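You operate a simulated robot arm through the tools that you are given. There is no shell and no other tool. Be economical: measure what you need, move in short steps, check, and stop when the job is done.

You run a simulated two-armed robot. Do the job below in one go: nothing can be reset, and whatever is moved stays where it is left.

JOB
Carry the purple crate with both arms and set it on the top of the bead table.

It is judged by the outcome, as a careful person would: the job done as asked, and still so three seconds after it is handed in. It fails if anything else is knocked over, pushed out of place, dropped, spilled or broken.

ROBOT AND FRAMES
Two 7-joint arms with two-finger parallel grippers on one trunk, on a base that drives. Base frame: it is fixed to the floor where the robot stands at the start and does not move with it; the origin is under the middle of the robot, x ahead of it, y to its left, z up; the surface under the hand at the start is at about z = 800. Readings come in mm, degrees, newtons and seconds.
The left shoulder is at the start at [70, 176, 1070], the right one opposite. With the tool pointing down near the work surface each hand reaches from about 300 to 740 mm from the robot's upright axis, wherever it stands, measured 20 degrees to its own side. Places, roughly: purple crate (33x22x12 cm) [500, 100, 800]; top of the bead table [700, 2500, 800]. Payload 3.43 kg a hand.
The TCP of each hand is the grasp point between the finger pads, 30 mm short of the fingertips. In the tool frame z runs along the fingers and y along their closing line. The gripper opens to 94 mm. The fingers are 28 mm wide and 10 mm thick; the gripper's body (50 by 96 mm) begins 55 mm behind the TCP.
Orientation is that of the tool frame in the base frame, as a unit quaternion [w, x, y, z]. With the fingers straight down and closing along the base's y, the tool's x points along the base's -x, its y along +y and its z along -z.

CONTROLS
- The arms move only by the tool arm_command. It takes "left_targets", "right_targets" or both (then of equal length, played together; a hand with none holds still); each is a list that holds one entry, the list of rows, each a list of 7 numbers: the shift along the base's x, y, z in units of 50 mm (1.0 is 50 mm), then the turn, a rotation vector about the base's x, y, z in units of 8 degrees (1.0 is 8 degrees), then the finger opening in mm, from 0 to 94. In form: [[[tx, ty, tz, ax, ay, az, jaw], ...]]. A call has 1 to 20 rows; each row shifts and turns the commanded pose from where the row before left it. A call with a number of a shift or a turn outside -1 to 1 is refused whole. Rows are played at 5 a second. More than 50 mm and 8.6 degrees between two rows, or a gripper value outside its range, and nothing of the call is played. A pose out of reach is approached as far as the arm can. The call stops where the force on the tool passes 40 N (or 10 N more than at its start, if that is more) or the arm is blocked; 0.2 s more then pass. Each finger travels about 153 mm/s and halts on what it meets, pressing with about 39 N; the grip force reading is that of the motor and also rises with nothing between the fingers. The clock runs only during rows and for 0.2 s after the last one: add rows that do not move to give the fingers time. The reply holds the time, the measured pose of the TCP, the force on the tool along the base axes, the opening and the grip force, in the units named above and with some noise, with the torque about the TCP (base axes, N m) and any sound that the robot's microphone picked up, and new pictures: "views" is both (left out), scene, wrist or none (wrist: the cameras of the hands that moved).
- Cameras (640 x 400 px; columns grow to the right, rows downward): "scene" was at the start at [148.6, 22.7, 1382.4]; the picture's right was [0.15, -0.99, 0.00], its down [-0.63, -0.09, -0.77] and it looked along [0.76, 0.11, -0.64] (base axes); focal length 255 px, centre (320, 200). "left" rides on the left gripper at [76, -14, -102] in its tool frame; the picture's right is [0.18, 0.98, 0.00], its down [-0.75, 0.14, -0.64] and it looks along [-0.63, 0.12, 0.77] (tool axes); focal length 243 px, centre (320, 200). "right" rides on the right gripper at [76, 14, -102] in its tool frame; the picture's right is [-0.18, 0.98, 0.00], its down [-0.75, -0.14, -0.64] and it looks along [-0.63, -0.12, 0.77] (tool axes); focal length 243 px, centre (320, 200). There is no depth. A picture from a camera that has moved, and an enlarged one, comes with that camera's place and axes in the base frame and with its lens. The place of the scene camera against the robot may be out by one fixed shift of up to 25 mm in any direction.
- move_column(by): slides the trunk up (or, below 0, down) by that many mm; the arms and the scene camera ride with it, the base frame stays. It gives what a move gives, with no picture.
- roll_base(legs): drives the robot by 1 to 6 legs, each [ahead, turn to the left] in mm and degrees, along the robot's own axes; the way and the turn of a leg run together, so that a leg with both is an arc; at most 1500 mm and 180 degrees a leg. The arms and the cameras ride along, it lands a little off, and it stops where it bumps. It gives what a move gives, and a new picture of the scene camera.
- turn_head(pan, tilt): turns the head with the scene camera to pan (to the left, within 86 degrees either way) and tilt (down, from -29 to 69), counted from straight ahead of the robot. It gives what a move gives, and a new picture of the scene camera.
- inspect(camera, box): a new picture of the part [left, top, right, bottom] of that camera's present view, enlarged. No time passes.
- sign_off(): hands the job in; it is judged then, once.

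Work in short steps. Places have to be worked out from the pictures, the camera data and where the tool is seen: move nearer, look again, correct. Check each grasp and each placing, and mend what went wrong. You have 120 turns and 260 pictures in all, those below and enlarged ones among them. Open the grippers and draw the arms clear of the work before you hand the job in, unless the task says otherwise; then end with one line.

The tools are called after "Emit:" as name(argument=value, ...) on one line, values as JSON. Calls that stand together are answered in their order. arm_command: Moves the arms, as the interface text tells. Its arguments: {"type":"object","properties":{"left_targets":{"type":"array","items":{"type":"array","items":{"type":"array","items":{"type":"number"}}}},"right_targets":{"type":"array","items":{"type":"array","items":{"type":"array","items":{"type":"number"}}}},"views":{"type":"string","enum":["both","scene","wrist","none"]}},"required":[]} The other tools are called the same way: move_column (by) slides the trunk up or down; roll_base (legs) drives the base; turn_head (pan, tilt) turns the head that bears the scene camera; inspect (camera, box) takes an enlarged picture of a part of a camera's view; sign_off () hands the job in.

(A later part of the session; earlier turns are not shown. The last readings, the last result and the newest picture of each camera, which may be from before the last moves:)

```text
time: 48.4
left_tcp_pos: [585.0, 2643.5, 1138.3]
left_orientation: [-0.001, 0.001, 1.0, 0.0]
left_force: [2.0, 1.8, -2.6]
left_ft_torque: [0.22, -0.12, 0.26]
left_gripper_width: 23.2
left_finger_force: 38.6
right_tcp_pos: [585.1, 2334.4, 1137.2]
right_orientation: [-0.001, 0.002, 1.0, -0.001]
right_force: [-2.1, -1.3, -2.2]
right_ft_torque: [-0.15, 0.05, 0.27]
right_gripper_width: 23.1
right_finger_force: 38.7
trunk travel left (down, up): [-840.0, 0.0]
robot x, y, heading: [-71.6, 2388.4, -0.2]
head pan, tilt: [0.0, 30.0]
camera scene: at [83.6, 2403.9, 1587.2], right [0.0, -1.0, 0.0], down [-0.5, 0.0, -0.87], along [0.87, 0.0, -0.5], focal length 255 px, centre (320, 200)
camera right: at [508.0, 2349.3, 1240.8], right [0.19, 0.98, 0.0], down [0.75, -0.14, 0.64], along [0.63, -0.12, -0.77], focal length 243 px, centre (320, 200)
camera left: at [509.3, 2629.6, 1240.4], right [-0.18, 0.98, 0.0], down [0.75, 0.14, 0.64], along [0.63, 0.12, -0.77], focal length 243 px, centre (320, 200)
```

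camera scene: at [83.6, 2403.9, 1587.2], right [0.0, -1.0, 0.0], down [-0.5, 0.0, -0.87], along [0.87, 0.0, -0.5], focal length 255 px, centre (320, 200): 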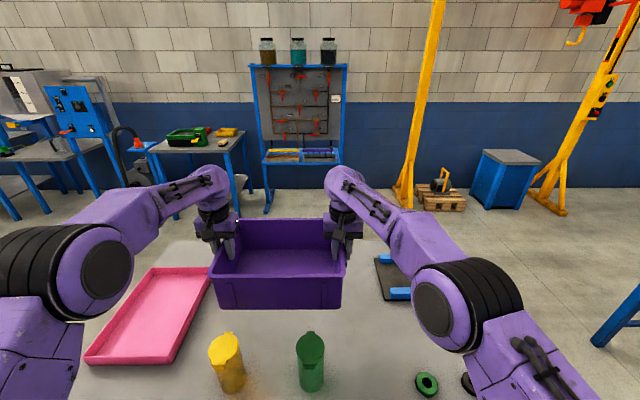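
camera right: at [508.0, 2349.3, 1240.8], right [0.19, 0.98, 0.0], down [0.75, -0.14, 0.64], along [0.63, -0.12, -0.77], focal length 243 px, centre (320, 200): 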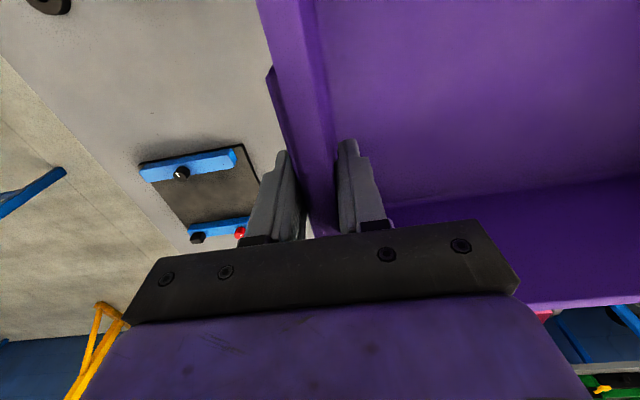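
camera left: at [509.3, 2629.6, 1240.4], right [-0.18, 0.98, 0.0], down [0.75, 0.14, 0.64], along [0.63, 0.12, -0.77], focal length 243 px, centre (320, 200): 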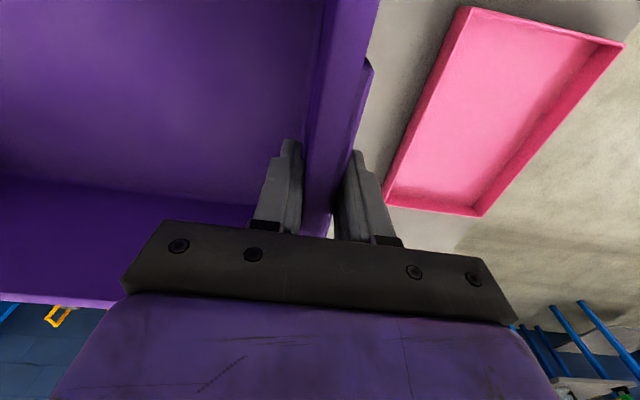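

Good view: cups at x ≈ 425 (backs ≤ 463), crate now clear behind them; tray and panel are well to the sides. I shift 12 mm further, then lower the trunk 190 mm.

Emit:
arm_command(left_targets=[[[0.24, 0, 0, 0, 0, 0, 0], [0, 0, 0, 0, 0, 0, 0]]], right_targets=[[[0.24, 0, 0, 0, 0, 0, 0], [0, 0, 0, 0, 0, 0, 0]]], views="none")

Emit:
move_column(by=-100)

Emit:
turn_head(pan=0, tilt=42)

```text
time: 49.0
left_tcp_pos: [598.8, 2639.7, 1137.9]
left_orientation: [0.0, 0.004, 1.0, -0.002]
left_force: [-5.5, -24.6, -3.0]
left_ft_torque: [0.64, 0.49, -0.46]
left_gripper_width: 23.3
left_finger_force: 38.9
right_tcp_pos: [592.7, 2331.8, 1136.5]
right_orientation: [-0.001, 0.002, 1.0, 0.002]
right_force: [2.8, 25.1, -1.8]
right_ft_torque: [-0.62, -0.49, -0.74]
right_gripper_width: 23.3
right_finger_force: 38.6
right hand out of reach, approached as far as the arm can: row 1
trunk travel left (down, up): [-840.0, 0.0]
robot x, y, heading: [-70.7, 2393.7, -0.0]
head pan, tilt: [0.0, 30.0]
```

```text
time: 50.0
left_tcp_pos: [600.0, 2640.9, 1051.0]
left_orientation: [-0.001, 0.004, 1.0, -0.003]
left_force: [-2.9, -2.0, -2.7]
left_ft_torque: [0.63, -0.52, -0.29]
left_gripper_width: 23.5
left_finger_force: 38.6
right_tcp_pos: [594.6, 2332.5, 1050.1]
right_orientation: [-0.001, 0.002, 1.0, 0.002]
right_force: [2.4, 1.4, -1.6]
right_ft_torque: [-0.43, 0.56, -0.55]
right_gripper_width: 23.1
right_finger_force: 38.8
trunk travel left (down, up): [-756.0, 84.0]
robot x, y, heading: [-72.6, 2392.7, -0.2]
head pan, tilt: [0.0, 30.0]
stopped: the force on the tool passed its limit at 40 N (the readings are from after the stop); the commanded pose is now the measured one
```

```text
time: 50.8
left_tcp_pos: [597.7, 2639.8, 1053.2]
left_orientation: [0.0, 0.003, 1.0, -0.002]
left_force: [-3.7, -2.7, -3.3]
left_ft_torque: [0.59, -0.02, -0.37]
left_gripper_width: 23.4
left_finger_force: 38.5
right_tcp_pos: [593.4, 2331.3, 1052.9]
right_orientation: [-0.001, 0.001, 1.0, 0.001]
right_force: [3.5, 2.6, -2.4]
right_ft_torque: [-0.48, 0.02, -0.63]
right_gripper_width: 23.4
right_finger_force: 39.0
trunk travel left (down, up): [-756.0, 84.0]
robot x, y, heading: [-70.9, 2390.4, -0.2]
head pan, tilt: [0.0, 42.0]
camera scene: at [77.2, 2403.8, 1484.8], right [0.0, -1.0, 0.0], down [-0.67, 0.0, -0.74], along [0.74, 0.0, -0.67], focal length 255 px, centre (320, 200)
```

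scene: 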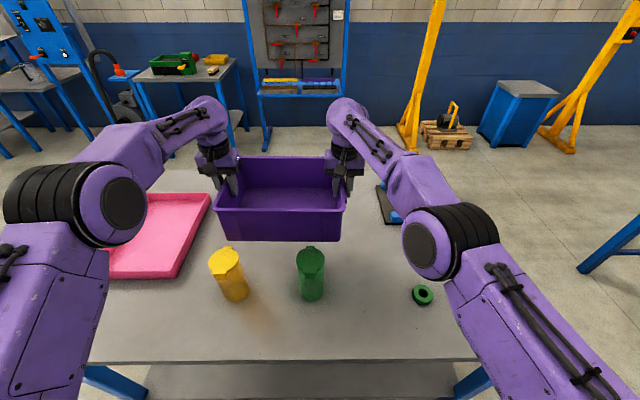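

The right arm touched its reach limit, but commands are reset and forces are back to normal with the crate centred at ≈ [596, 2486], behind the cups. I continue lowering, 90 mm.

Emit:
move_column(by=-90)

Emit:
arm_command(left_targets=[[[0, 0, 0, 0, 0, 0, 0]]], right_targets=[[[0, 0, 0, 0, 0, 0, 0]]])

```text
time: 52.0
left_tcp_pos: [598.1, 2638.9, 964.3]
left_orientation: [0.001, 0.002, 1.0, -0.003]
left_force: [10.3, -5.2, 14.3]
left_ft_torque: [1.13, 1.67, 0.21]
left_gripper_width: 24.2
left_finger_force: 38.7
right_tcp_pos: [591.9, 2329.0, 962.8]
right_orientation: [0.0, 0.001, 1.0, 0.003]
right_force: [1.1, 3.8, 6.1]
right_ft_torque: [0.68, 0.9, -0.09]
right_gripper_width: 23.7
right_finger_force: 38.8
trunk travel left (down, up): [-666.0, 174.0]
robot x, y, heading: [-69.4, 2389.3, 0.3]
head pan, tilt: [0.0, 42.0]
```

```text
time: 52.4
left_tcp_pos: [597.3, 2638.5, 963.9]
left_orientation: [0.001, 0.004, 1.0, -0.002]
left_force: [9.8, -6.6, 13.5]
left_ft_torque: [1.2, 1.5, 0.23]
left_gripper_width: 24.3
left_finger_force: 38.7
right_tcp_pos: [591.1, 2331.0, 961.4]
right_orientation: [-0.001, 0.001, 1.0, 0.003]
right_force: [0.9, 4.0, 5.0]
right_ft_torque: [0.67, 0.94, -0.15]
right_gripper_width: 23.6
right_finger_force: 39.2
trunk travel left (down, up): [-666.0, 174.0]
robot x, y, heading: [-70.1, 2392.4, 0.0]
head pan, tilt: [0.0, 42.0]
camera scene: at [76.2, 2401.8, 1394.9], right [0.0, -1.0, 0.0], down [-0.67, 0.0, -0.74], along [0.74, 0.0, -0.67], focal length 255 px, centre (320, 200)
camera right: at [514.7, 2344.3, 1066.3], right [0.19, 0.98, 0.01], down [0.75, -0.15, 0.64], along [0.63, -0.12, -0.77], focal length 243 px, centre (320, 200)
camera left: at [520.8, 2625.8, 1066.7], right [-0.18, 0.98, 0.0], down [0.75, 0.14, 0.64], along [0.63, 0.11, -0.77], focal length 243 px, centre (320, 200)
```

scene: 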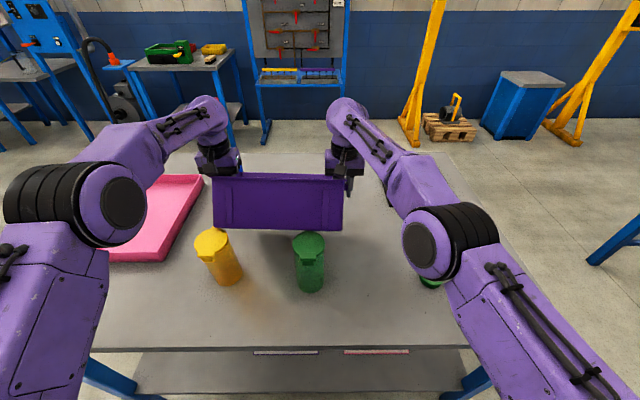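
right: 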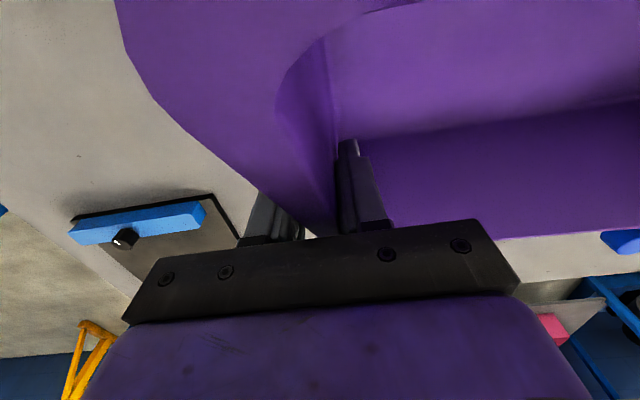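
left: 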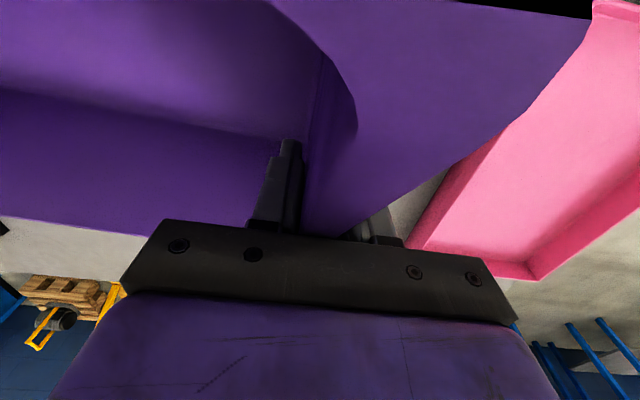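

The crate has pitched, near side up: its near bottom edge apparently came down on the cup lids (cups still stand upright). I raise the trunk straight up again before correcting.

Emit:
move_column(by=130)

Emit:
arm_command(left_targets=[[[0, 0, 0, 0, 0, 0, 0]]], right_targets=[[[0, 0, 0, 0, 0, 0, 0]]])

Emit:
inspect(camera="scene", box=[160, 120, 400, 320])

```text
time: 54.0
left_tcp_pos: [597.5, 2641.5, 1093.2]
left_orientation: [-0.001, 0.003, 1.0, -0.003]
left_force: [-2.0, -7.7, -10.9]
left_ft_torque: [1.66, 0.76, 0.12]
left_gripper_width: 23.8
left_finger_force: 39.4
right_tcp_pos: [593.9, 2332.1, 1092.3]
right_orientation: [-0.001, 0.001, 1.0, 0.002]
right_force: [0.6, 8.5, 5.1]
right_ft_torque: [0.71, -0.95, -0.38]
right_gripper_width: 23.6
right_finger_force: 38.8
trunk travel left (down, up): [-796.0, 44.0]
robot x, y, heading: [-70.4, 2393.2, -0.3]
head pan, tilt: [0.0, 42.0]
```

```text
time: 54.4
left_tcp_pos: [599.6, 2640.8, 1092.9]
left_orientation: [0.0, 0.002, 1.0, -0.003]
left_force: [-0.6, -8.0, -10.2]
left_ft_torque: [1.57, 0.49, 0.07]
left_gripper_width: 24.2
left_finger_force: 38.8
right_tcp_pos: [593.1, 2331.4, 1091.9]
right_orientation: [0.0, 0.001, 1.0, 0.001]
right_force: [1.1, 8.0, 4.7]
right_ft_torque: [0.7, -0.69, -0.37]
right_gripper_width: 23.6
right_finger_force: 39.3
trunk travel left (down, up): [-796.0, 44.0]
robot x, y, heading: [-70.0, 2394.3, 0.1]
head pan, tilt: [0.0, 42.0]
camera scene: at [77.4, 2403.8, 1524.7], right [0.0, -1.0, 0.0], down [-0.67, 0.0, -0.74], along [0.74, 0.0, -0.67], focal length 255 px, centre (320, 200)
camera right: at [515.7, 2345.8, 1195.9], right [0.19, 0.98, 0.0], down [0.75, -0.15, 0.64], along [0.63, -0.12, -0.77], focal length 243 px, centre (320, 200)
camera left: at [521.7, 2627.3, 1195.8], right [-0.18, 0.98, -0.01], down [0.75, 0.14, 0.64], along [0.63, 0.11, -0.77], focal length 243 px, centre (320, 200)
```

scene: 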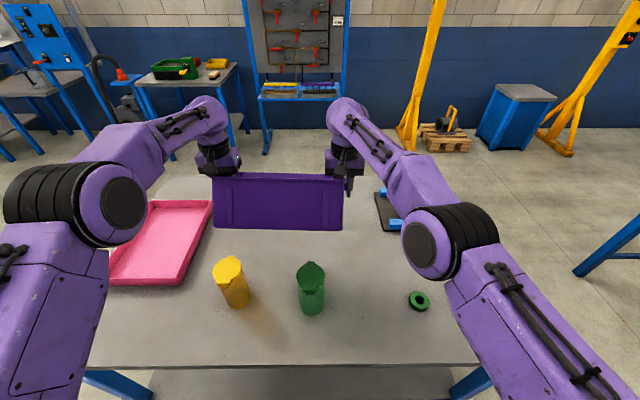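
right: 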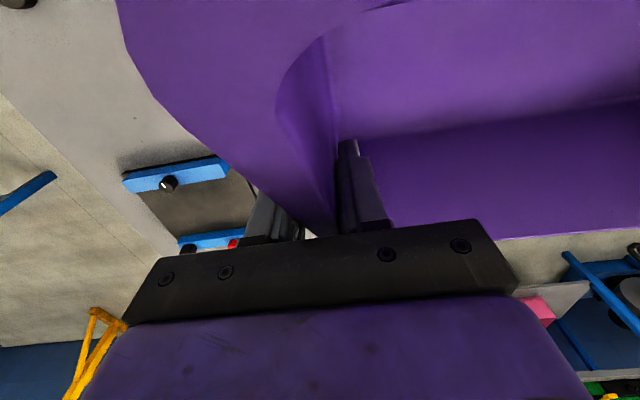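
left: 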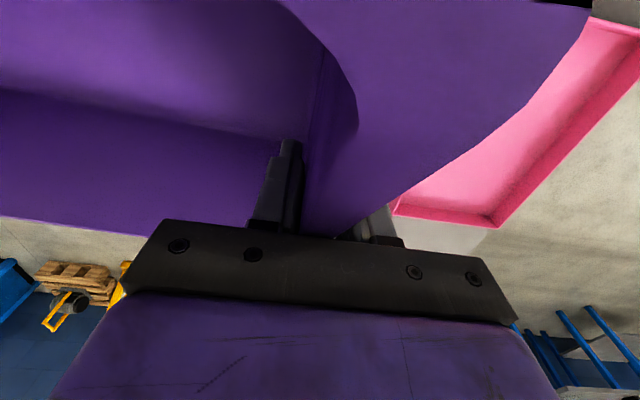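

```text
2.00 times, centred on (280, 220) of scene
camera zoom: at [77.4, 2403.8, 1524.7], right [0.0, -1.0, 0.0], down [-0.67, 0.0, -0.74], along [0.74, 0.0, -0.67], focal length 511 px, centre (400, 160)
```

zoom: 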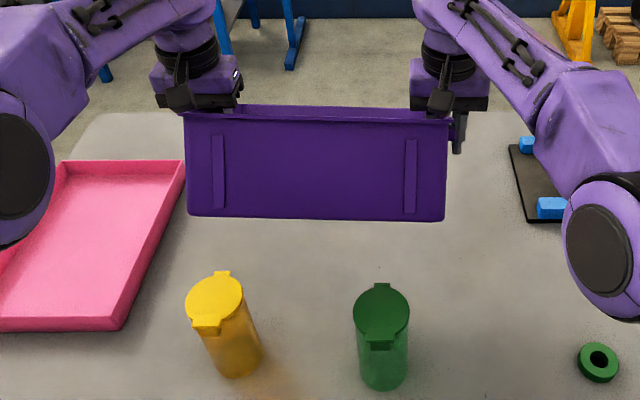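

The crate is gripped but pitched ~45° near-side up; cups are standing in place. I'll raise 40 mm more, then pitch both hands forward (fingers toward +x) by 24°, which levels the crate partly and also gains reach.

Emit:
move_column(by=40)

Emit:
arm_command(left_targets=[[[0, 0, 0, 0, -0.5, 0, 0], [0, 0, 0, 0, -0.5, 0, 0], [0, 0, 0, 0, -0.5, 0, 0], [0, 0, 0, 0, -0.5, 0, 0], [0, 0, 0, 0, -0.5, 0, 0], [0, 0, 0, 0, -0.5, 0, 0], [0, 0, 0, 0, 0, 0, 0]]], right_targets=[[[0, 0, 0, 0, -0.5, 0, 0], [0, 0, 0, 0, -0.5, 0, 0], [0, 0, 0, 0, -0.5, 0, 0], [0, 0, 0, 0, -0.5, 0, 0], [0, 0, 0, 0, -0.5, 0, 0], [0, 0, 0, 0, -0.5, 0, 0], [0, 0, 0, 0, 0, 0, 0]]])

```text
time: 55.2
left_tcp_pos: [598.7, 2640.3, 1132.5]
left_orientation: [0.0, 0.003, 1.0, -0.005]
left_force: [-0.1, -9.0, -10.6]
left_ft_torque: [1.44, -0.2, 0.01]
left_gripper_width: 24.1
left_finger_force: 39.2
right_tcp_pos: [593.6, 2332.3, 1131.8]
right_orientation: [-0.002, 0.001, 1.0, 0.002]
right_force: [0.4, 9.2, 3.6]
right_ft_torque: [0.63, -0.01, -0.27]
right_gripper_width: 23.4
right_finger_force: 39.3
trunk travel left (down, up): [-836.0, 4.0]
robot x, y, heading: [-71.3, 2390.2, -0.2]
head pan, tilt: [0.0, 42.0]
```

```text
time: 56.9
left_tcp_pos: [598.6, 2640.5, 1133.5]
left_orientation: [0.208, 0.004, 0.978, -0.002]
left_force: [1.8, -7.5, -8.6]
left_ft_torque: [1.29, -0.15, 0.5]
left_gripper_width: 23.9
left_finger_force: 39.5
right_tcp_pos: [593.3, 2331.1, 1132.6]
right_orientation: [0.208, 0.0, 0.978, 0.003]
right_force: [-1.2, 7.6, 4.5]
right_ft_torque: [0.69, 0.03, -0.06]
right_gripper_width: 23.4
right_finger_force: 38.9
trunk travel left (down, up): [-836.0, 4.0]
robot x, y, heading: [-75.8, 2389.2, -0.0]
head pan, tilt: [0.0, 42.0]
camera scene: at [77.8, 2403.7, 1564.7], right [0.0, -1.0, 0.0], down [-0.67, 0.0, -0.74], along [0.74, 0.0, -0.67], focal length 255 px, centre (320, 200)
camera right: at [480.7, 2345.7, 1195.7], right [0.17, 0.98, 0.08], down [0.43, -0.14, 0.89], along [0.89, -0.12, -0.44], focal length 243 px, centre (320, 200)
camera left: at [486.8, 2627.3, 1195.8], right [-0.16, 0.98, -0.08], down [0.43, 0.14, 0.89], along [0.89, 0.11, -0.44], focal length 243 px, centre (320, 200)
```

scene: 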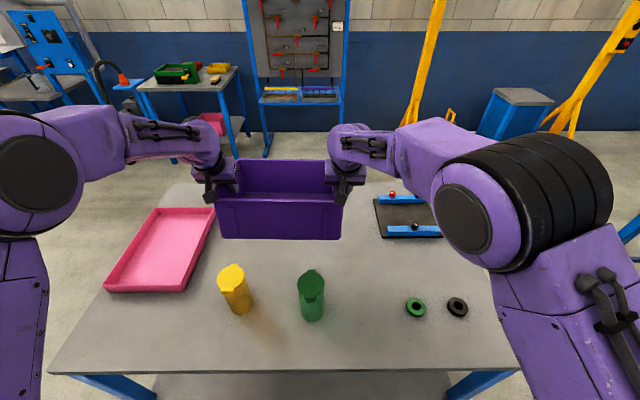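
right: 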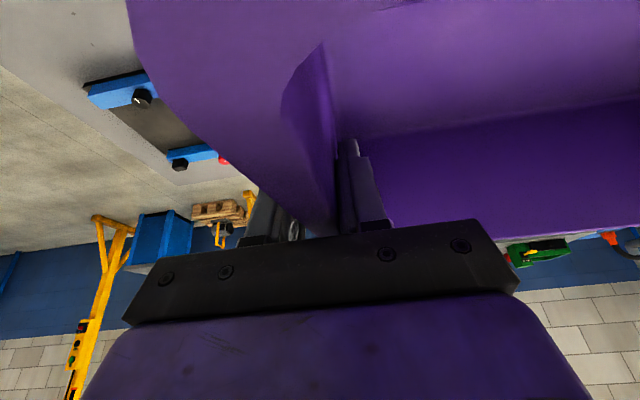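
left: 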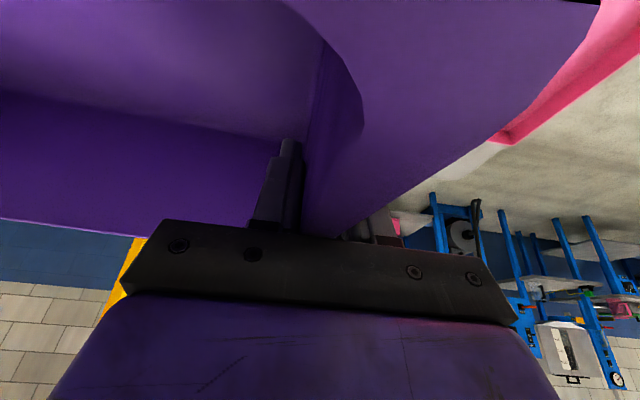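

Tilt is down to ~22° and the table is well visible. To keep real clearance from the cups and the joystick, I move the crate to centre ≈ [640, 2425] (+44 in x, −61 in y).

Emit:
arm_command(left_targets=[[[0.22, -0.305, 0, 0, 0, 0, 0], [0.22, -0.305, 0, 0, 0, 0, 0], [0.22, -0.305, 0, 0, 0, 0, 0], [0.22, -0.305, 0, 0, 0, 0, 0], [0, 0, 0, 0, 0, 0, 0]]], right_targets=[[[0.22, -0.305, 0, 0, 0, 0, 0], [0.22, -0.305, 0, 0, 0, 0, 0], [0.22, -0.305, 0, 0, 0, 0, 0], [0.22, -0.305, 0, 0, 0, 0, 0], [0, 0, 0, 0, 0, 0, 0]]], views="scene")

```text
time: 58.0
left_tcp_pos: [642.1, 2578.7, 1133.7]
left_orientation: [0.208, 0.004, 0.978, -0.002]
left_force: [2.3, -8.9, -10.4]
left_ft_torque: [1.42, -0.11, 0.59]
left_gripper_width: 24.2
left_finger_force: 38.8
right_tcp_pos: [636.2, 2272.2, 1131.9]
right_orientation: [0.207, 0.001, 0.978, 0.002]
right_force: [-2.0, 9.2, 4.2]
right_ft_torque: [0.77, 0.02, 0.09]
right_gripper_width: 23.3
right_finger_force: 38.9
trunk travel left (down, up): [-836.0, 4.0]
robot x, y, heading: [-71.6, 2391.2, -0.2]
head pan, tilt: [0.0, 42.0]
camera scene: at [77.4, 2404.0, 1564.7], right [0.0, -1.0, 0.0], down [-0.67, 0.0, -0.74], along [0.74, 0.0, -0.67], focal length 255 px, centre (320, 200)
```

scene: 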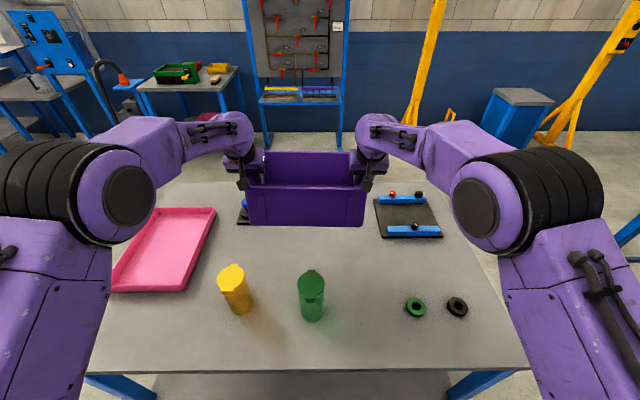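

Joystick and panel are clear of the new y-range. Since the tilted near edge reaches further back, I move another 33 mm forward (TCP x ≈ 672) so that it descends well behind the cups.

Emit:
arm_command(left_targets=[[[0.22, 0, 0, 0, 0, 0, 0], [0.22, 0, 0, 0, 0, 0, 0], [0.22, 0, 0, 0, 0, 0, 0], [0, 0, 0, 0, 0, 0, 0]]], right_targets=[[[0.22, 0, 0, 0, 0, 0, 0], [0.22, 0, 0, 0, 0, 0, 0], [0.22, 0, 0, 0, 0, 0, 0], [0, 0, 0, 0, 0, 0, 0]]], views="none")

Emit:
move_column(by=-70)

Emit:
arm_command(left_targets=[[[0, 0, 0, 0, 0, 0, 0]]], right_targets=[[[0, 0, 0, 0, 0, 0, 0]]], views="scene")

```text
time: 59.0
left_tcp_pos: [674.3, 2578.5, 1132.9]
left_orientation: [0.208, 0.004, 0.978, -0.002]
left_force: [1.2, -9.4, -9.9]
left_ft_torque: [1.37, -0.29, 0.38]
left_gripper_width: 23.9
left_finger_force: 39.1
right_tcp_pos: [671.1, 2271.0, 1131.7]
right_orientation: [0.208, 0.001, 0.978, 0.002]
right_force: [-0.8, 9.2, 3.3]
right_ft_torque: [0.6, 0.2, -0.02]
right_gripper_width: 23.4
right_finger_force: 39.0
trunk travel left (down, up): [-836.0, 4.0]
robot x, y, heading: [-69.1, 2393.8, -0.3]
head pan, tilt: [0.0, 42.0]
```

```text
time: 60.1
left_tcp_pos: [675.5, 2579.3, 1063.4]
left_orientation: [0.208, 0.004, 0.978, -0.002]
left_force: [0.7, -9.6, -8.6]
left_ft_torque: [1.35, -0.09, 0.49]
left_gripper_width: 23.7
left_finger_force: 38.1
right_tcp_pos: [669.6, 2269.9, 1062.4]
right_orientation: [0.207, 0.001, 0.978, 0.002]
right_force: [-1.7, 10.1, 3.7]
right_ft_torque: [0.64, 0.0, -0.05]
right_gripper_width: 23.1
right_finger_force: 38.7
trunk travel left (down, up): [-766.0, 74.0]
robot x, y, heading: [-71.9, 2392.7, 0.2]
head pan, tilt: [0.0, 42.0]
```

```text
time: 60.5
left_tcp_pos: [675.9, 2580.1, 1062.9]
left_orientation: [0.207, 0.004, 0.978, -0.003]
left_force: [0.8, -10.1, -9.1]
left_ft_torque: [1.34, -0.07, 0.49]
left_gripper_width: 24.0
left_finger_force: 38.8
right_tcp_pos: [671.2, 2271.0, 1061.4]
right_orientation: [0.207, 0.002, 0.978, 0.001]
right_force: [-1.4, 10.7, 4.2]
right_ft_torque: [0.63, -0.1, -0.02]
right_gripper_width: 23.3
right_finger_force: 38.9
trunk travel left (down, up): [-766.0, 74.0]
robot x, y, heading: [-69.8, 2390.5, 0.1]
head pan, tilt: [0.0, 42.0]
camera scene: at [78.1, 2403.7, 1494.7], right [0.0, -1.0, 0.0], down [-0.67, 0.0, -0.74], along [0.74, 0.0, -0.67], focal length 255 px, centre (320, 200)
```

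scene: 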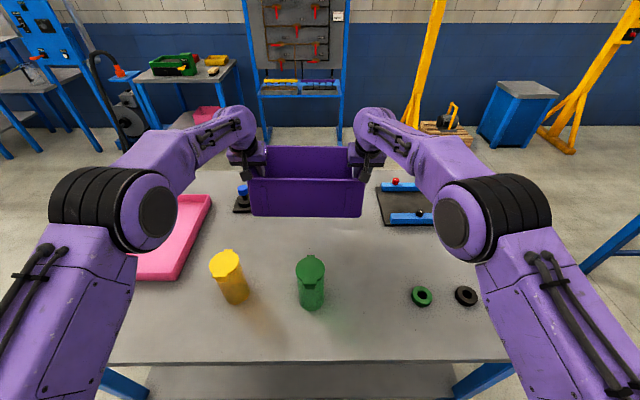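

Crate sits clearly behind the cups, and forearms should pass ~60 mm above the lids. I lower 80 mm more and check.

Emit:
move_column(by=-80)

Emit:
arm_command(left_targets=[[[0, 0, 0, 0, 0, 0, 0]]], right_targets=[[[0, 0, 0, 0, 0, 0, 0]]])

```text
time: 61.7
left_tcp_pos: [675.5, 2579.0, 982.6]
left_orientation: [0.207, 0.004, 0.978, -0.003]
left_force: [0.2, -10.3, -8.8]
left_ft_torque: [1.4, -0.04, 0.49]
left_gripper_width: 24.1
left_finger_force: 39.7
right_tcp_pos: [669.7, 2270.1, 982.6]
right_orientation: [0.208, 0.001, 0.978, 0.002]
right_force: [-1.2, 10.6, 3.7]
right_ft_torque: [0.64, -0.07, -0.03]
right_gripper_width: 23.1
right_finger_force: 39.6
trunk travel left (down, up): [-686.0, 154.0]
robot x, y, heading: [-71.8, 2395.2, -0.2]
head pan, tilt: [0.0, 42.0]
```

```text
time: 62.1
left_tcp_pos: [676.0, 2579.0, 982.6]
left_orientation: [0.207, 0.003, 0.978, -0.003]
left_force: [0.2, -10.9, -9.3]
left_ft_torque: [1.34, -0.06, 0.46]
left_gripper_width: 24.1
left_finger_force: 38.7
right_tcp_pos: [670.2, 2270.4, 981.6]
right_orientation: [0.206, 0.001, 0.978, 0.002]
right_force: [-1.0, 11.0, 3.3]
right_ft_torque: [0.61, -0.05, -0.03]
right_gripper_width: 23.2
right_finger_force: 39.4
trunk travel left (down, up): [-686.0, 154.0]
robot x, y, heading: [-71.8, 2396.4, -0.1]
head pan, tilt: [0.0, 42.0]
camera scene: at [78.0, 2403.6, 1414.7], right [0.0, -1.0, 0.0], down [-0.67, 0.0, -0.74], along [0.74, 0.0, -0.67], focal length 255 px, centre (320, 200)
camera right: at [558.0, 2284.8, 1045.8], right [0.17, 0.98, 0.08], down [0.43, -0.15, 0.89], along [0.89, -0.12, -0.45], focal length 243 px, centre (320, 200)
camera left: at [563.9, 2566.4, 1045.6], right [-0.16, 0.98, -0.08], down [0.43, 0.14, 0.89], along [0.89, 0.11, -0.45], focal length 243 px, centre (320, 200)
```

scene: 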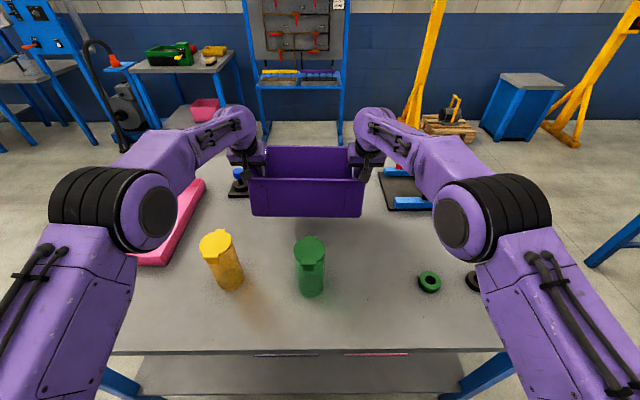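
right: 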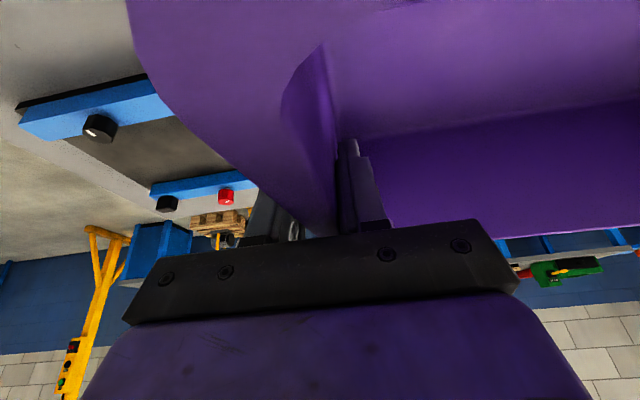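
left: 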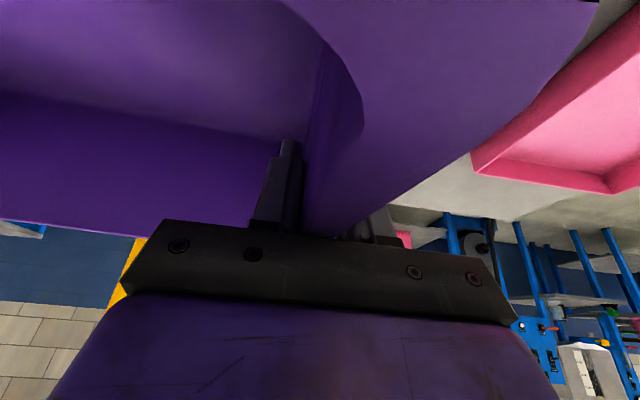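

No contact so far; everything stands as it was. I lower 50 mm more, to where the far bottom edge should meet the table.

Emit:
move_column(by=-50)

Emit:
move_column(by=-15)

Emit:
arm_command(left_targets=[[[0, 0, 0, 0, 0, 0, 0]]], right_targets=[[[0, 0, 0, 0, 0, 0, 0]]], views="scene")

```text
time: 63.0
left_tcp_pos: [674.3, 2580.4, 933.2]
left_orientation: [0.208, 0.003, 0.978, -0.003]
left_force: [1.5, -10.8, -9.5]
left_ft_torque: [1.35, -0.1, 0.42]
left_gripper_width: 24.1
left_finger_force: 38.8
right_tcp_pos: [670.0, 2270.6, 932.1]
right_orientation: [0.207, 0.002, 0.978, 0.002]
right_force: [-2.0, 10.5, 3.6]
right_ft_torque: [0.61, -0.01, -0.05]
right_gripper_width: 23.5
right_finger_force: 38.5
trunk travel left (down, up): [-636.0, 204.0]
robot x, y, heading: [-70.0, 2391.5, -0.2]
head pan, tilt: [0.0, 42.0]
```

```text
time: 63.6
left_tcp_pos: [674.6, 2579.4, 918.2]
left_orientation: [0.208, 0.004, 0.978, -0.003]
left_force: [1.6, -10.7, -9.2]
left_ft_torque: [1.33, -0.09, 0.48]
left_gripper_width: 23.9
left_finger_force: 38.9
right_tcp_pos: [669.4, 2270.3, 917.4]
right_orientation: [0.208, 0.0, 0.978, 0.003]
right_force: [-0.6, 12.0, 4.2]
right_ft_torque: [0.65, 0.02, -0.06]
right_gripper_width: 23.4
right_finger_force: 38.9
trunk travel left (down, up): [-621.0, 219.0]
robot x, y, heading: [-72.1, 2390.5, 0.1]
head pan, tilt: [0.0, 42.0]
```

```text
time: 64.0
left_tcp_pos: [674.9, 2580.3, 917.8]
left_orientation: [0.208, 0.004, 0.978, -0.003]
left_force: [0.8, -11.7, -9.8]
left_ft_torque: [1.35, -0.09, 0.49]
left_gripper_width: 23.7
left_finger_force: 39.2
right_tcp_pos: [669.9, 2270.0, 917.1]
right_orientation: [0.208, 0.001, 0.978, 0.002]
right_force: [-1.2, 10.6, 4.0]
right_ft_torque: [0.64, -0.02, -0.05]
right_gripper_width: 23.5
right_finger_force: 39.7
trunk travel left (down, up): [-621.0, 219.0]
robot x, y, heading: [-71.0, 2391.2, -0.3]
head pan, tilt: [0.0, 42.0]
camera scene: at [77.9, 2403.6, 1349.7], right [0.0, -1.0, 0.0], down [-0.67, 0.0, -0.74], along [0.74, 0.0, -0.67], focal length 255 px, centre (320, 200)
```

scene: 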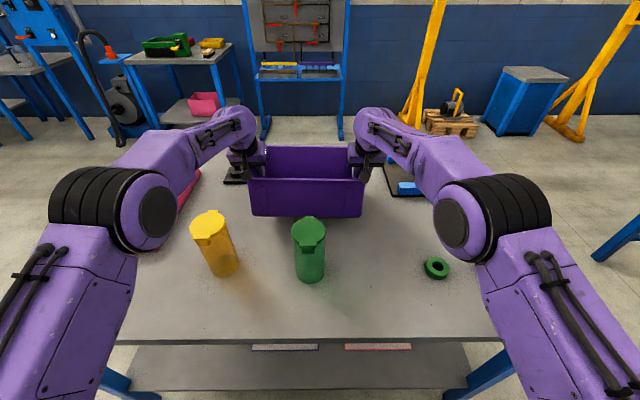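

Still no table contact at TCP 918. I keep lowering in small steps.

Emit:
move_column(by=-12)

Emit:
move_column(by=-10)

Emit:
inspect(camera="scene", box=[160, 90, 480, 290])

```text
time: 64.7
left_tcp_pos: [674.9, 2579.7, 905.8]
left_orientation: [0.208, 0.003, 0.978, -0.002]
left_force: [1.2, -10.1, -8.3]
left_ft_torque: [1.33, -0.09, 0.44]
left_gripper_width: 23.9
left_finger_force: 38.8
right_tcp_pos: [669.7, 2271.4, 904.8]
right_orientation: [0.207, 0.002, 0.978, 0.002]
right_force: [-1.4, 11.1, 3.8]
right_ft_torque: [0.65, -0.01, -0.02]
right_gripper_width: 23.7
right_finger_force: 39.3
trunk travel left (down, up): [-609.0, 231.0]
robot x, y, heading: [-75.4, 2392.7, -0.2]
head pan, tilt: [0.0, 42.0]
```

```text
time: 65.2
left_tcp_pos: [675.2, 2579.8, 895.3]
left_orientation: [0.208, 0.004, 0.978, -0.003]
left_force: [1.9, -11.3, -8.9]
left_ft_torque: [1.36, -0.09, 0.48]
left_gripper_width: 23.8
left_finger_force: 39.1
right_tcp_pos: [669.4, 2270.9, 894.6]
right_orientation: [0.206, 0.001, 0.979, 0.003]
right_force: [-0.4, 11.6, 4.0]
right_ft_torque: [0.63, -0.04, -0.03]
right_gripper_width: 23.1
right_finger_force: 39.7
trunk travel left (down, up): [-599.0, 241.0]
robot x, y, heading: [-70.5, 2393.4, -0.1]
head pan, tilt: [0.0, 42.0]
```

```text
2.00 times, centred on (320, 190) of scene
camera zoom: at [77.3, 2403.6, 1327.7], right [0.0, -1.0, 0.0], down [-0.67, 0.0, -0.74], along [0.74, 0.0, -0.67], focal length 511 px, centre (320, 220)
```

zoom: 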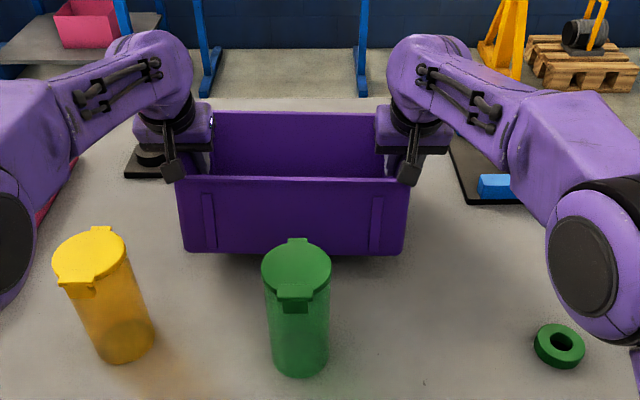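

Crate looks nearly level (~10°), with its underside just above the table. I continue in small steps until contact shows.

Emit:
move_column(by=-8)

Emit:
move_column(by=-8)

```text
time: 65.8
left_tcp_pos: [675.2, 2580.2, 889.7]
left_orientation: [0.207, 0.003, 0.978, -0.002]
left_force: [0.5, -10.3, -9.3]
left_ft_torque: [1.39, -0.54, 0.41]
left_gripper_width: 24.0
left_finger_force: 38.4
right_tcp_pos: [669.2, 2270.9, 889.4]
right_orientation: [0.208, 0.001, 0.978, 0.002]
right_force: [-1.1, 11.5, 8.1]
right_ft_torque: [0.58, 0.08, 0.0]
right_gripper_width: 23.1
right_finger_force: 39.2
trunk travel left (down, up): [-591.0, 249.0]
robot x, y, heading: [-73.4, 2393.7, -0.1]
head pan, tilt: [0.0, 42.0]
```

```text
time: 66.4
left_tcp_pos: [671.2, 2581.4, 884.9]
left_orientation: [0.21, 0.003, 0.978, -0.002]
left_force: [0.2, -9.6, -7.0]
left_ft_torque: [1.4, -1.35, 0.44]
left_gripper_width: 23.7
left_finger_force: 39.0
right_tcp_pos: [667.4, 2272.0, 886.2]
right_orientation: [0.213, 0.0, 0.977, 0.003]
right_force: [-1.2, 11.6, 25.4]
right_ft_torque: [0.1, -0.78, -0.31]
right_gripper_width: 23.5
right_finger_force: 38.7
trunk travel left (down, up): [-583.0, 257.0]
robot x, y, heading: [-72.1, 2393.7, -0.0]
head pan, tilt: [0.0, 42.0]
```

Contact began at the right far bottom edge. I pitch both hands forward another 8° to bring the crate flat, and look.

Emit:
arm_command(left_targets=[[[0, 0, 0, 0, -0.5, 0, 0], [0, 0, 0, 0, -0.5, 0, 0], [0, 0, 0, 0, 0, 0, 0]]], right_targets=[[[0, 0, 0, 0, -0.5, 0, 0], [0, 0, 0, 0, -0.5, 0, 0], [0, 0, 0, 0, 0, 0, 0]]])

Emit:
inspect(camera="scene", box=[200, 90, 440, 240])

```text
time: 67.2
left_tcp_pos: [675.9, 2579.8, 879.6]
left_orientation: [0.275, 0.004, 0.961, -0.002]
left_force: [-0.3, -8.2, -8.5]
left_ft_torque: [1.09, 0.39, 0.46]
left_gripper_width: 23.8
left_finger_force: 39.0
right_tcp_pos: [671.3, 2271.0, 877.1]
right_orientation: [0.275, 0.001, 0.961, 0.002]
right_force: [-0.2, 7.8, 1.5]
right_ft_torque: [0.46, -0.36, -0.38]
right_gripper_width: 23.2
right_finger_force: 38.6
trunk travel left (down, up): [-583.0, 257.0]
robot x, y, heading: [-68.2, 2393.2, 0.1]
head pan, tilt: [0.0, 42.0]
camera scene: at [77.8, 2403.5, 1311.6], right [0.0, -1.0, 0.0], down [-0.67, 0.0, -0.74], along [0.74, 0.0, -0.67], focal length 255 px, centre (320, 200)
camera right: at [550.0, 2284.7, 925.9], right [0.16, 0.98, 0.1], down [0.3, -0.15, 0.94], along [0.94, -0.12, -0.32], focal length 243 px, centre (320, 200)
camera left: at [556.1, 2566.3, 926.4], right [-0.15, 0.98, -0.1], down [0.3, 0.14, 0.94], along [0.94, 0.11, -0.32], focal length 243 px, centre (320, 200)
```

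scene: 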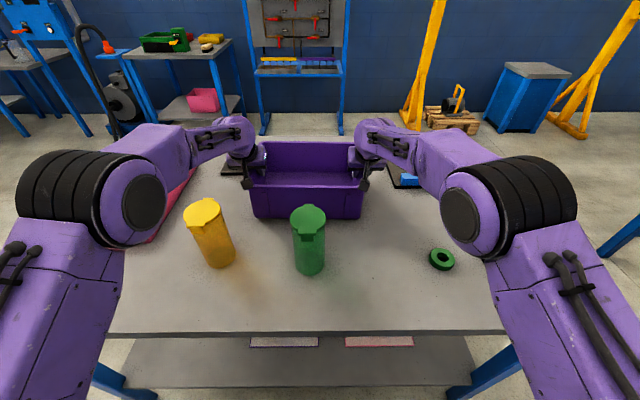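
right: 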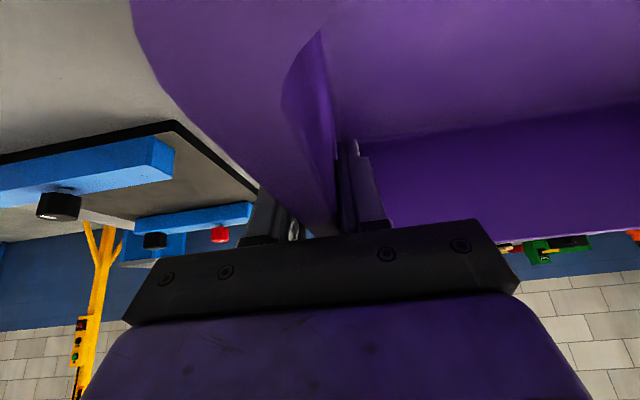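
left: 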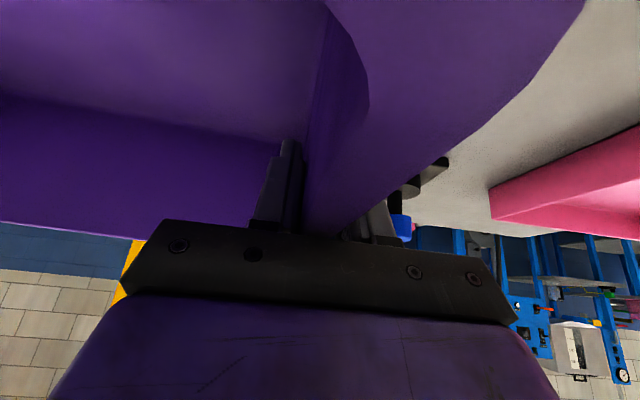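

```text
2.67 times, centred on (320, 165) of scene
camera zoom: at [77.8, 2403.5, 1311.6], right [0.0, -1.0, 0.0], down [-0.67, 0.0, -0.74], along [0.74, 0.0, -0.67], focal length 681 px, centre (320, 293)
```

zoom: 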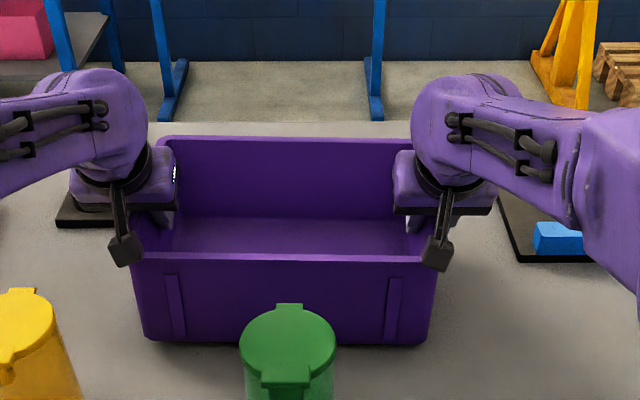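

Crate is now almost flat. I lower a bit further to seat it.

Emit:
move_column(by=-5)

Emit:
move_column(by=-5)

```text
time: 67.7
left_tcp_pos: [675.8, 2579.7, 876.0]
left_orientation: [0.277, 0.004, 0.961, -0.002]
left_force: [-0.1, -5.8, -7.5]
left_ft_torque: [1.12, -0.53, 0.43]
left_gripper_width: 23.7
left_finger_force: 38.8
right_tcp_pos: [669.8, 2271.1, 873.7]
right_orientation: [0.275, 0.0, 0.962, 0.003]
right_force: [-0.3, 7.2, 2.3]
right_ft_torque: [0.31, 0.48, -0.23]
right_gripper_width: 23.6
right_finger_force: 38.7
trunk travel left (down, up): [-578.0, 262.0]
robot x, y, heading: [-71.8, 2392.5, -0.2]
head pan, tilt: [0.0, 42.0]
```

```text
time: 68.2
left_tcp_pos: [675.1, 2579.9, 871.7]
left_orientation: [0.276, 0.004, 0.961, -0.002]
left_force: [1.3, -6.2, -6.7]
left_ft_torque: [1.2, -1.35, 0.56]
left_gripper_width: 23.9
left_finger_force: 38.9
right_tcp_pos: [669.3, 2271.1, 871.9]
right_orientation: [0.277, 0.0, 0.961, 0.003]
right_force: [-0.3, 5.8, 7.9]
right_ft_torque: [-0.02, 0.35, -0.18]
right_gripper_width: 23.3
right_finger_force: 39.1
trunk travel left (down, up): [-573.0, 267.0]
robot x, y, heading: [-72.5, 2392.8, -0.1]
head pan, tilt: [0.0, 42.0]
```

Partial weight is on the table now. A few mm more.

Emit:
move_column(by=-4)

Emit:
arm_command(left_targets=[[[0, 0, 0, 0, 0, 0, 0]]], right_targets=[[[0, 0, 0, 0, 0, 0, 0]]], views="wrist")

Emit:
inspect(camera="scene", box=[200, 90, 440, 240])

```text
time: 68.8
left_tcp_pos: [673.2, 2580.5, 868.0]
left_orientation: [0.276, 0.003, 0.961, -0.002]
left_force: [4.6, -4.9, -3.6]
left_ft_torque: [0.92, 0.58, 0.99]
left_gripper_width: 23.2
left_finger_force: 39.4
right_tcp_pos: [668.5, 2271.7, 871.6]
right_orientation: [0.279, -0.001, 0.96, 0.003]
right_force: [6.5, 7.9, 26.7]
right_ft_torque: [-0.61, 0.55, -0.29]
right_gripper_width: 23.4
right_finger_force: 38.7
trunk travel left (down, up): [-569.0, 271.0]
robot x, y, heading: [-73.5, 2392.9, -0.1]
head pan, tilt: [0.0, 42.0]
```

```text
time: 69.2
left_tcp_pos: [673.1, 2581.8, 868.7]
left_orientation: [0.276, 0.003, 0.961, -0.003]
left_force: [1.9, -3.8, -1.9]
left_ft_torque: [0.83, 0.42, 0.9]
left_gripper_width: 23.6
left_finger_force: 38.8
right_tcp_pos: [668.7, 2272.0, 870.4]
right_orientation: [0.28, 0.001, 0.96, 0.002]
right_force: [9.9, 6.5, 29.7]
right_ft_torque: [-0.58, 0.16, -0.3]
right_gripper_width: 23.2
right_finger_force: 38.4
trunk travel left (down, up): [-569.0, 271.0]
robot x, y, heading: [-75.4, 2393.3, 0.2]
head pan, tilt: [0.0, 42.0]
camera right: at [548.8, 2286.2, 917.6], right [0.16, 0.98, 0.1], down [0.29, -0.15, 0.95], along [0.94, -0.12, -0.31], focal length 243 px, centre (320, 200)
camera left: at [553.5, 2567.8, 914.5], right [-0.15, 0.98, -0.1], down [0.3, 0.14, 0.94], along [0.94, 0.11, -0.31], focal length 243 px, centre (320, 200)
```

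right: 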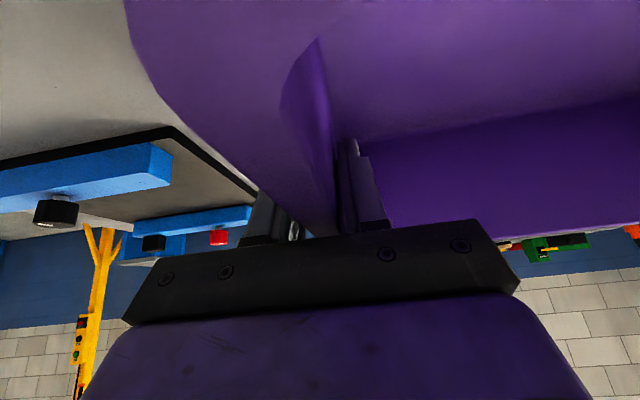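
left: 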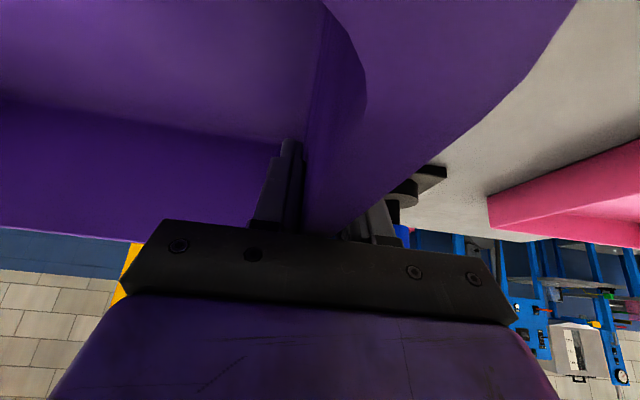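

```text
2.67 times, centred on (320, 165) of scene
camera zoom: at [74.0, 2405.2, 1298.3], right [0.0, -1.0, 0.0], down [-0.67, 0.0, -0.74], along [0.74, 0.0, -0.67], focal length 681 px, centre (320, 293)
```

zoom: 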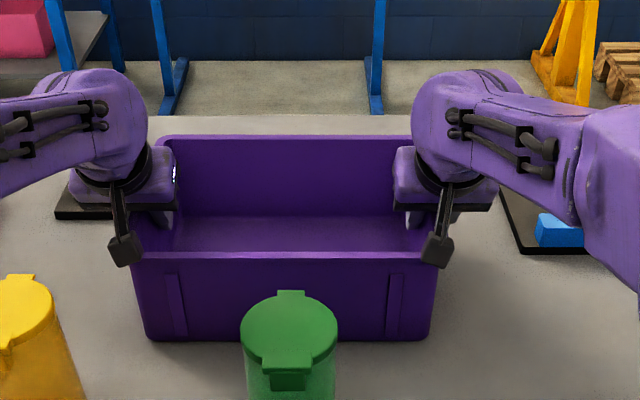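

The right side is firmly seated while the left barely carries load; I lower the left hand alone in 2 mm steps and raise the right a hair.

Emit:
arm_command(left_targets=[[[0, 0, -0.05, 0, 0, 0, 0], [0, 0, -0.05, 0, 0, 0, 0], [0, 0, 0, 0, 0, 0, 0]]], right_targets=[[[0, 0, 0.03, 0, 0, 0, 0], [0, 0, 0.0, 0, 0, 0, 0], [0, 0, 0, 0, 0, 0, 0]]], views="none")

```text
time: 70.0
left_tcp_pos: [673.5, 2579.9, 868.3]
left_orientation: [0.281, 0.003, 0.96, -0.003]
left_force: [1.9, -1.3, 25.0]
left_ft_torque: [0.37, 0.9, -0.01]
left_gripper_width: 23.3
left_finger_force: 38.6
right_tcp_pos: [666.4, 2271.4, 870.2]
right_orientation: [0.277, 0.0, 0.961, 0.002]
right_force: [13.8, 6.8, 16.9]
right_ft_torque: [-1.04, 0.06, -1.03]
right_gripper_width: 23.4
right_finger_force: 39.4
trunk travel left (down, up): [-569.0, 271.0]
robot x, y, heading: [-73.8, 2389.0, -0.3]
head pan, tilt: [0.0, 42.0]
```

Both sides press on the table. I open both grippers moderately.

Emit:
arm_command(left_targets=[[[0, 0, 0, 0, 0, 0, 28], [0, 0, 0, 0, 0, 0, 36], [0, 0, 0, 0, 0, 0, 50], [0, 0, 0, 0, 0, 0, 50]]], right_targets=[[[0, 0, 0, 0, 0, 0, 28], [0, 0, 0, 0, 0, 0, 36], [0, 0, 0, 0, 0, 0, 50], [0, 0, 0, 0, 0, 0, 50]]])

Emit:
inspect(camera="scene", box=[200, 90, 440, 240])

```text
time: 71.0
left_tcp_pos: [672.5, 2580.8, 867.0]
left_orientation: [0.279, 0.004, 0.96, -0.002]
left_force: [1.0, 6.0, 31.0]
left_ft_torque: [-0.41, 1.59, -0.27]
left_gripper_width: 49.9
left_finger_force: 0.1
right_tcp_pos: [665.7, 2270.7, 870.1]
right_orientation: [0.278, 0.001, 0.961, 0.002]
right_force: [0.7, -0.4, -0.9]
right_ft_torque: [-0.01, 0.03, 0.01]
right_gripper_width: 50.1
right_finger_force: 0.1
trunk travel left (down, up): [-569.0, 271.0]
robot x, y, heading: [-70.3, 2397.1, -0.3]
head pan, tilt: [0.0, 42.0]
camera scene: at [71.5, 2403.4, 1298.4], right [0.0, -1.0, 0.0], down [-0.67, 0.0, -0.75], along [0.75, 0.0, -0.67], focal length 255 px, centre (320, 200)
camera right: at [545.8, 2284.9, 917.4], right [0.16, 0.98, 0.1], down [0.3, -0.15, 0.94], along [0.94, -0.12, -0.31], focal length 243 px, centre (320, 200)
camera left: at [552.4, 2566.7, 912.3], right [-0.15, 0.98, -0.1], down [0.29, 0.14, 0.95], along [0.94, 0.11, -0.31], focal length 243 px, centre (320, 200)
```

scene: 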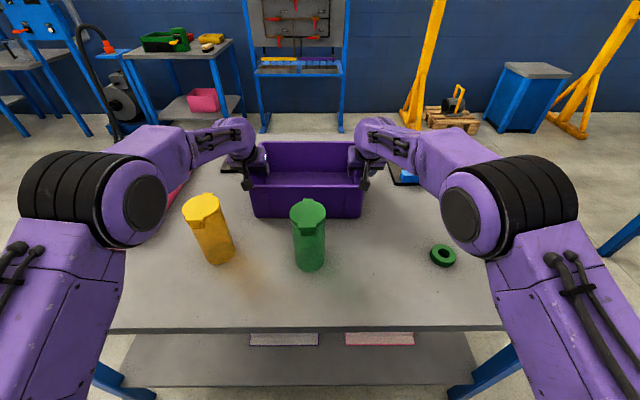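
right: 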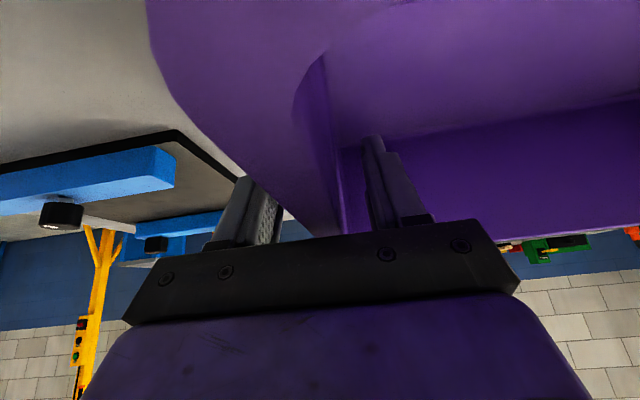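
left: 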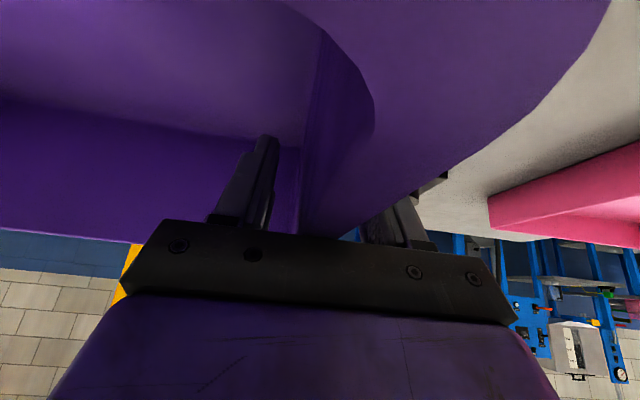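

```text
2.67 times, centred on (320, 165) of scene
camera zoom: at [71.5, 2403.4, 1298.4], right [0.0, -1.0, 0.0], down [-0.67, 0.0, -0.75], along [0.75, 0.0, -0.67], focal length 681 px, centre (320, 293)
```

zoom: 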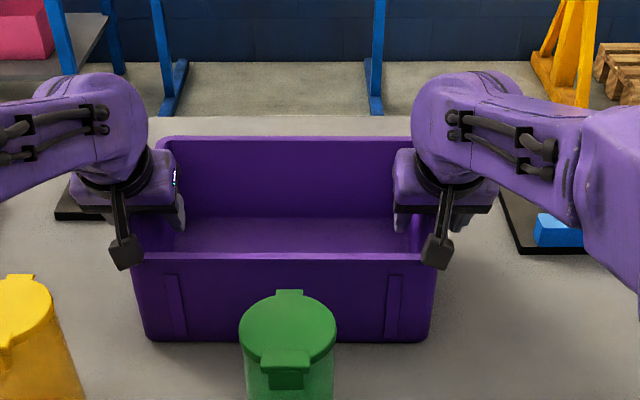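

Crate stands flat on the table and is released; the left palm still rests on the rim (31 N). I open a little more and raise the trunk straight up.

Emit:
arm_command(left_targets=[[[0, 0, 0.1, 0, 0, 0, 58], [0, 0, 0.1, 0, 0, 0, 58], [0, 0, 0, 0, 0, 0, 58]]], right_targets=[[[0, 0, 0.1, 0, 0, 0, 58], [0, 0, 0.1, 0, 0, 0, 58], [0, 0, 0, 0, 0, 0, 58]]], views="scene")

```text
time: 71.8
left_tcp_pos: [674.7, 2580.0, 871.3]
left_orientation: [0.274, 0.004, 0.962, -0.002]
left_force: [0.0, 0.0, 0.2]
left_ft_torque: [0.0, 0.01, -0.01]
left_gripper_width: 57.8
left_finger_force: 0.1
right_tcp_pos: [668.4, 2270.6, 876.7]
right_orientation: [0.276, 0.001, 0.961, 0.003]
right_force: [-0.1, 0.1, -0.8]
right_ft_torque: [0.0, 0.0, 0.04]
right_gripper_width: 58.1
right_finger_force: 0.2
trunk travel left (down, up): [-569.0, 271.0]
robot x, y, heading: [-70.3, 2390.4, 0.0]
head pan, tilt: [0.0, 42.0]
camera scene: at [75.9, 2403.6, 1297.7], right [0.0, -1.0, 0.0], down [-0.67, 0.0, -0.74], along [0.74, 0.0, -0.67], focal length 255 px, centre (320, 200)
```

scene: 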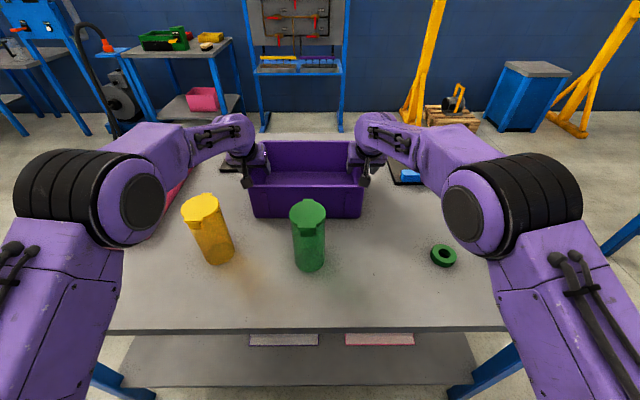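

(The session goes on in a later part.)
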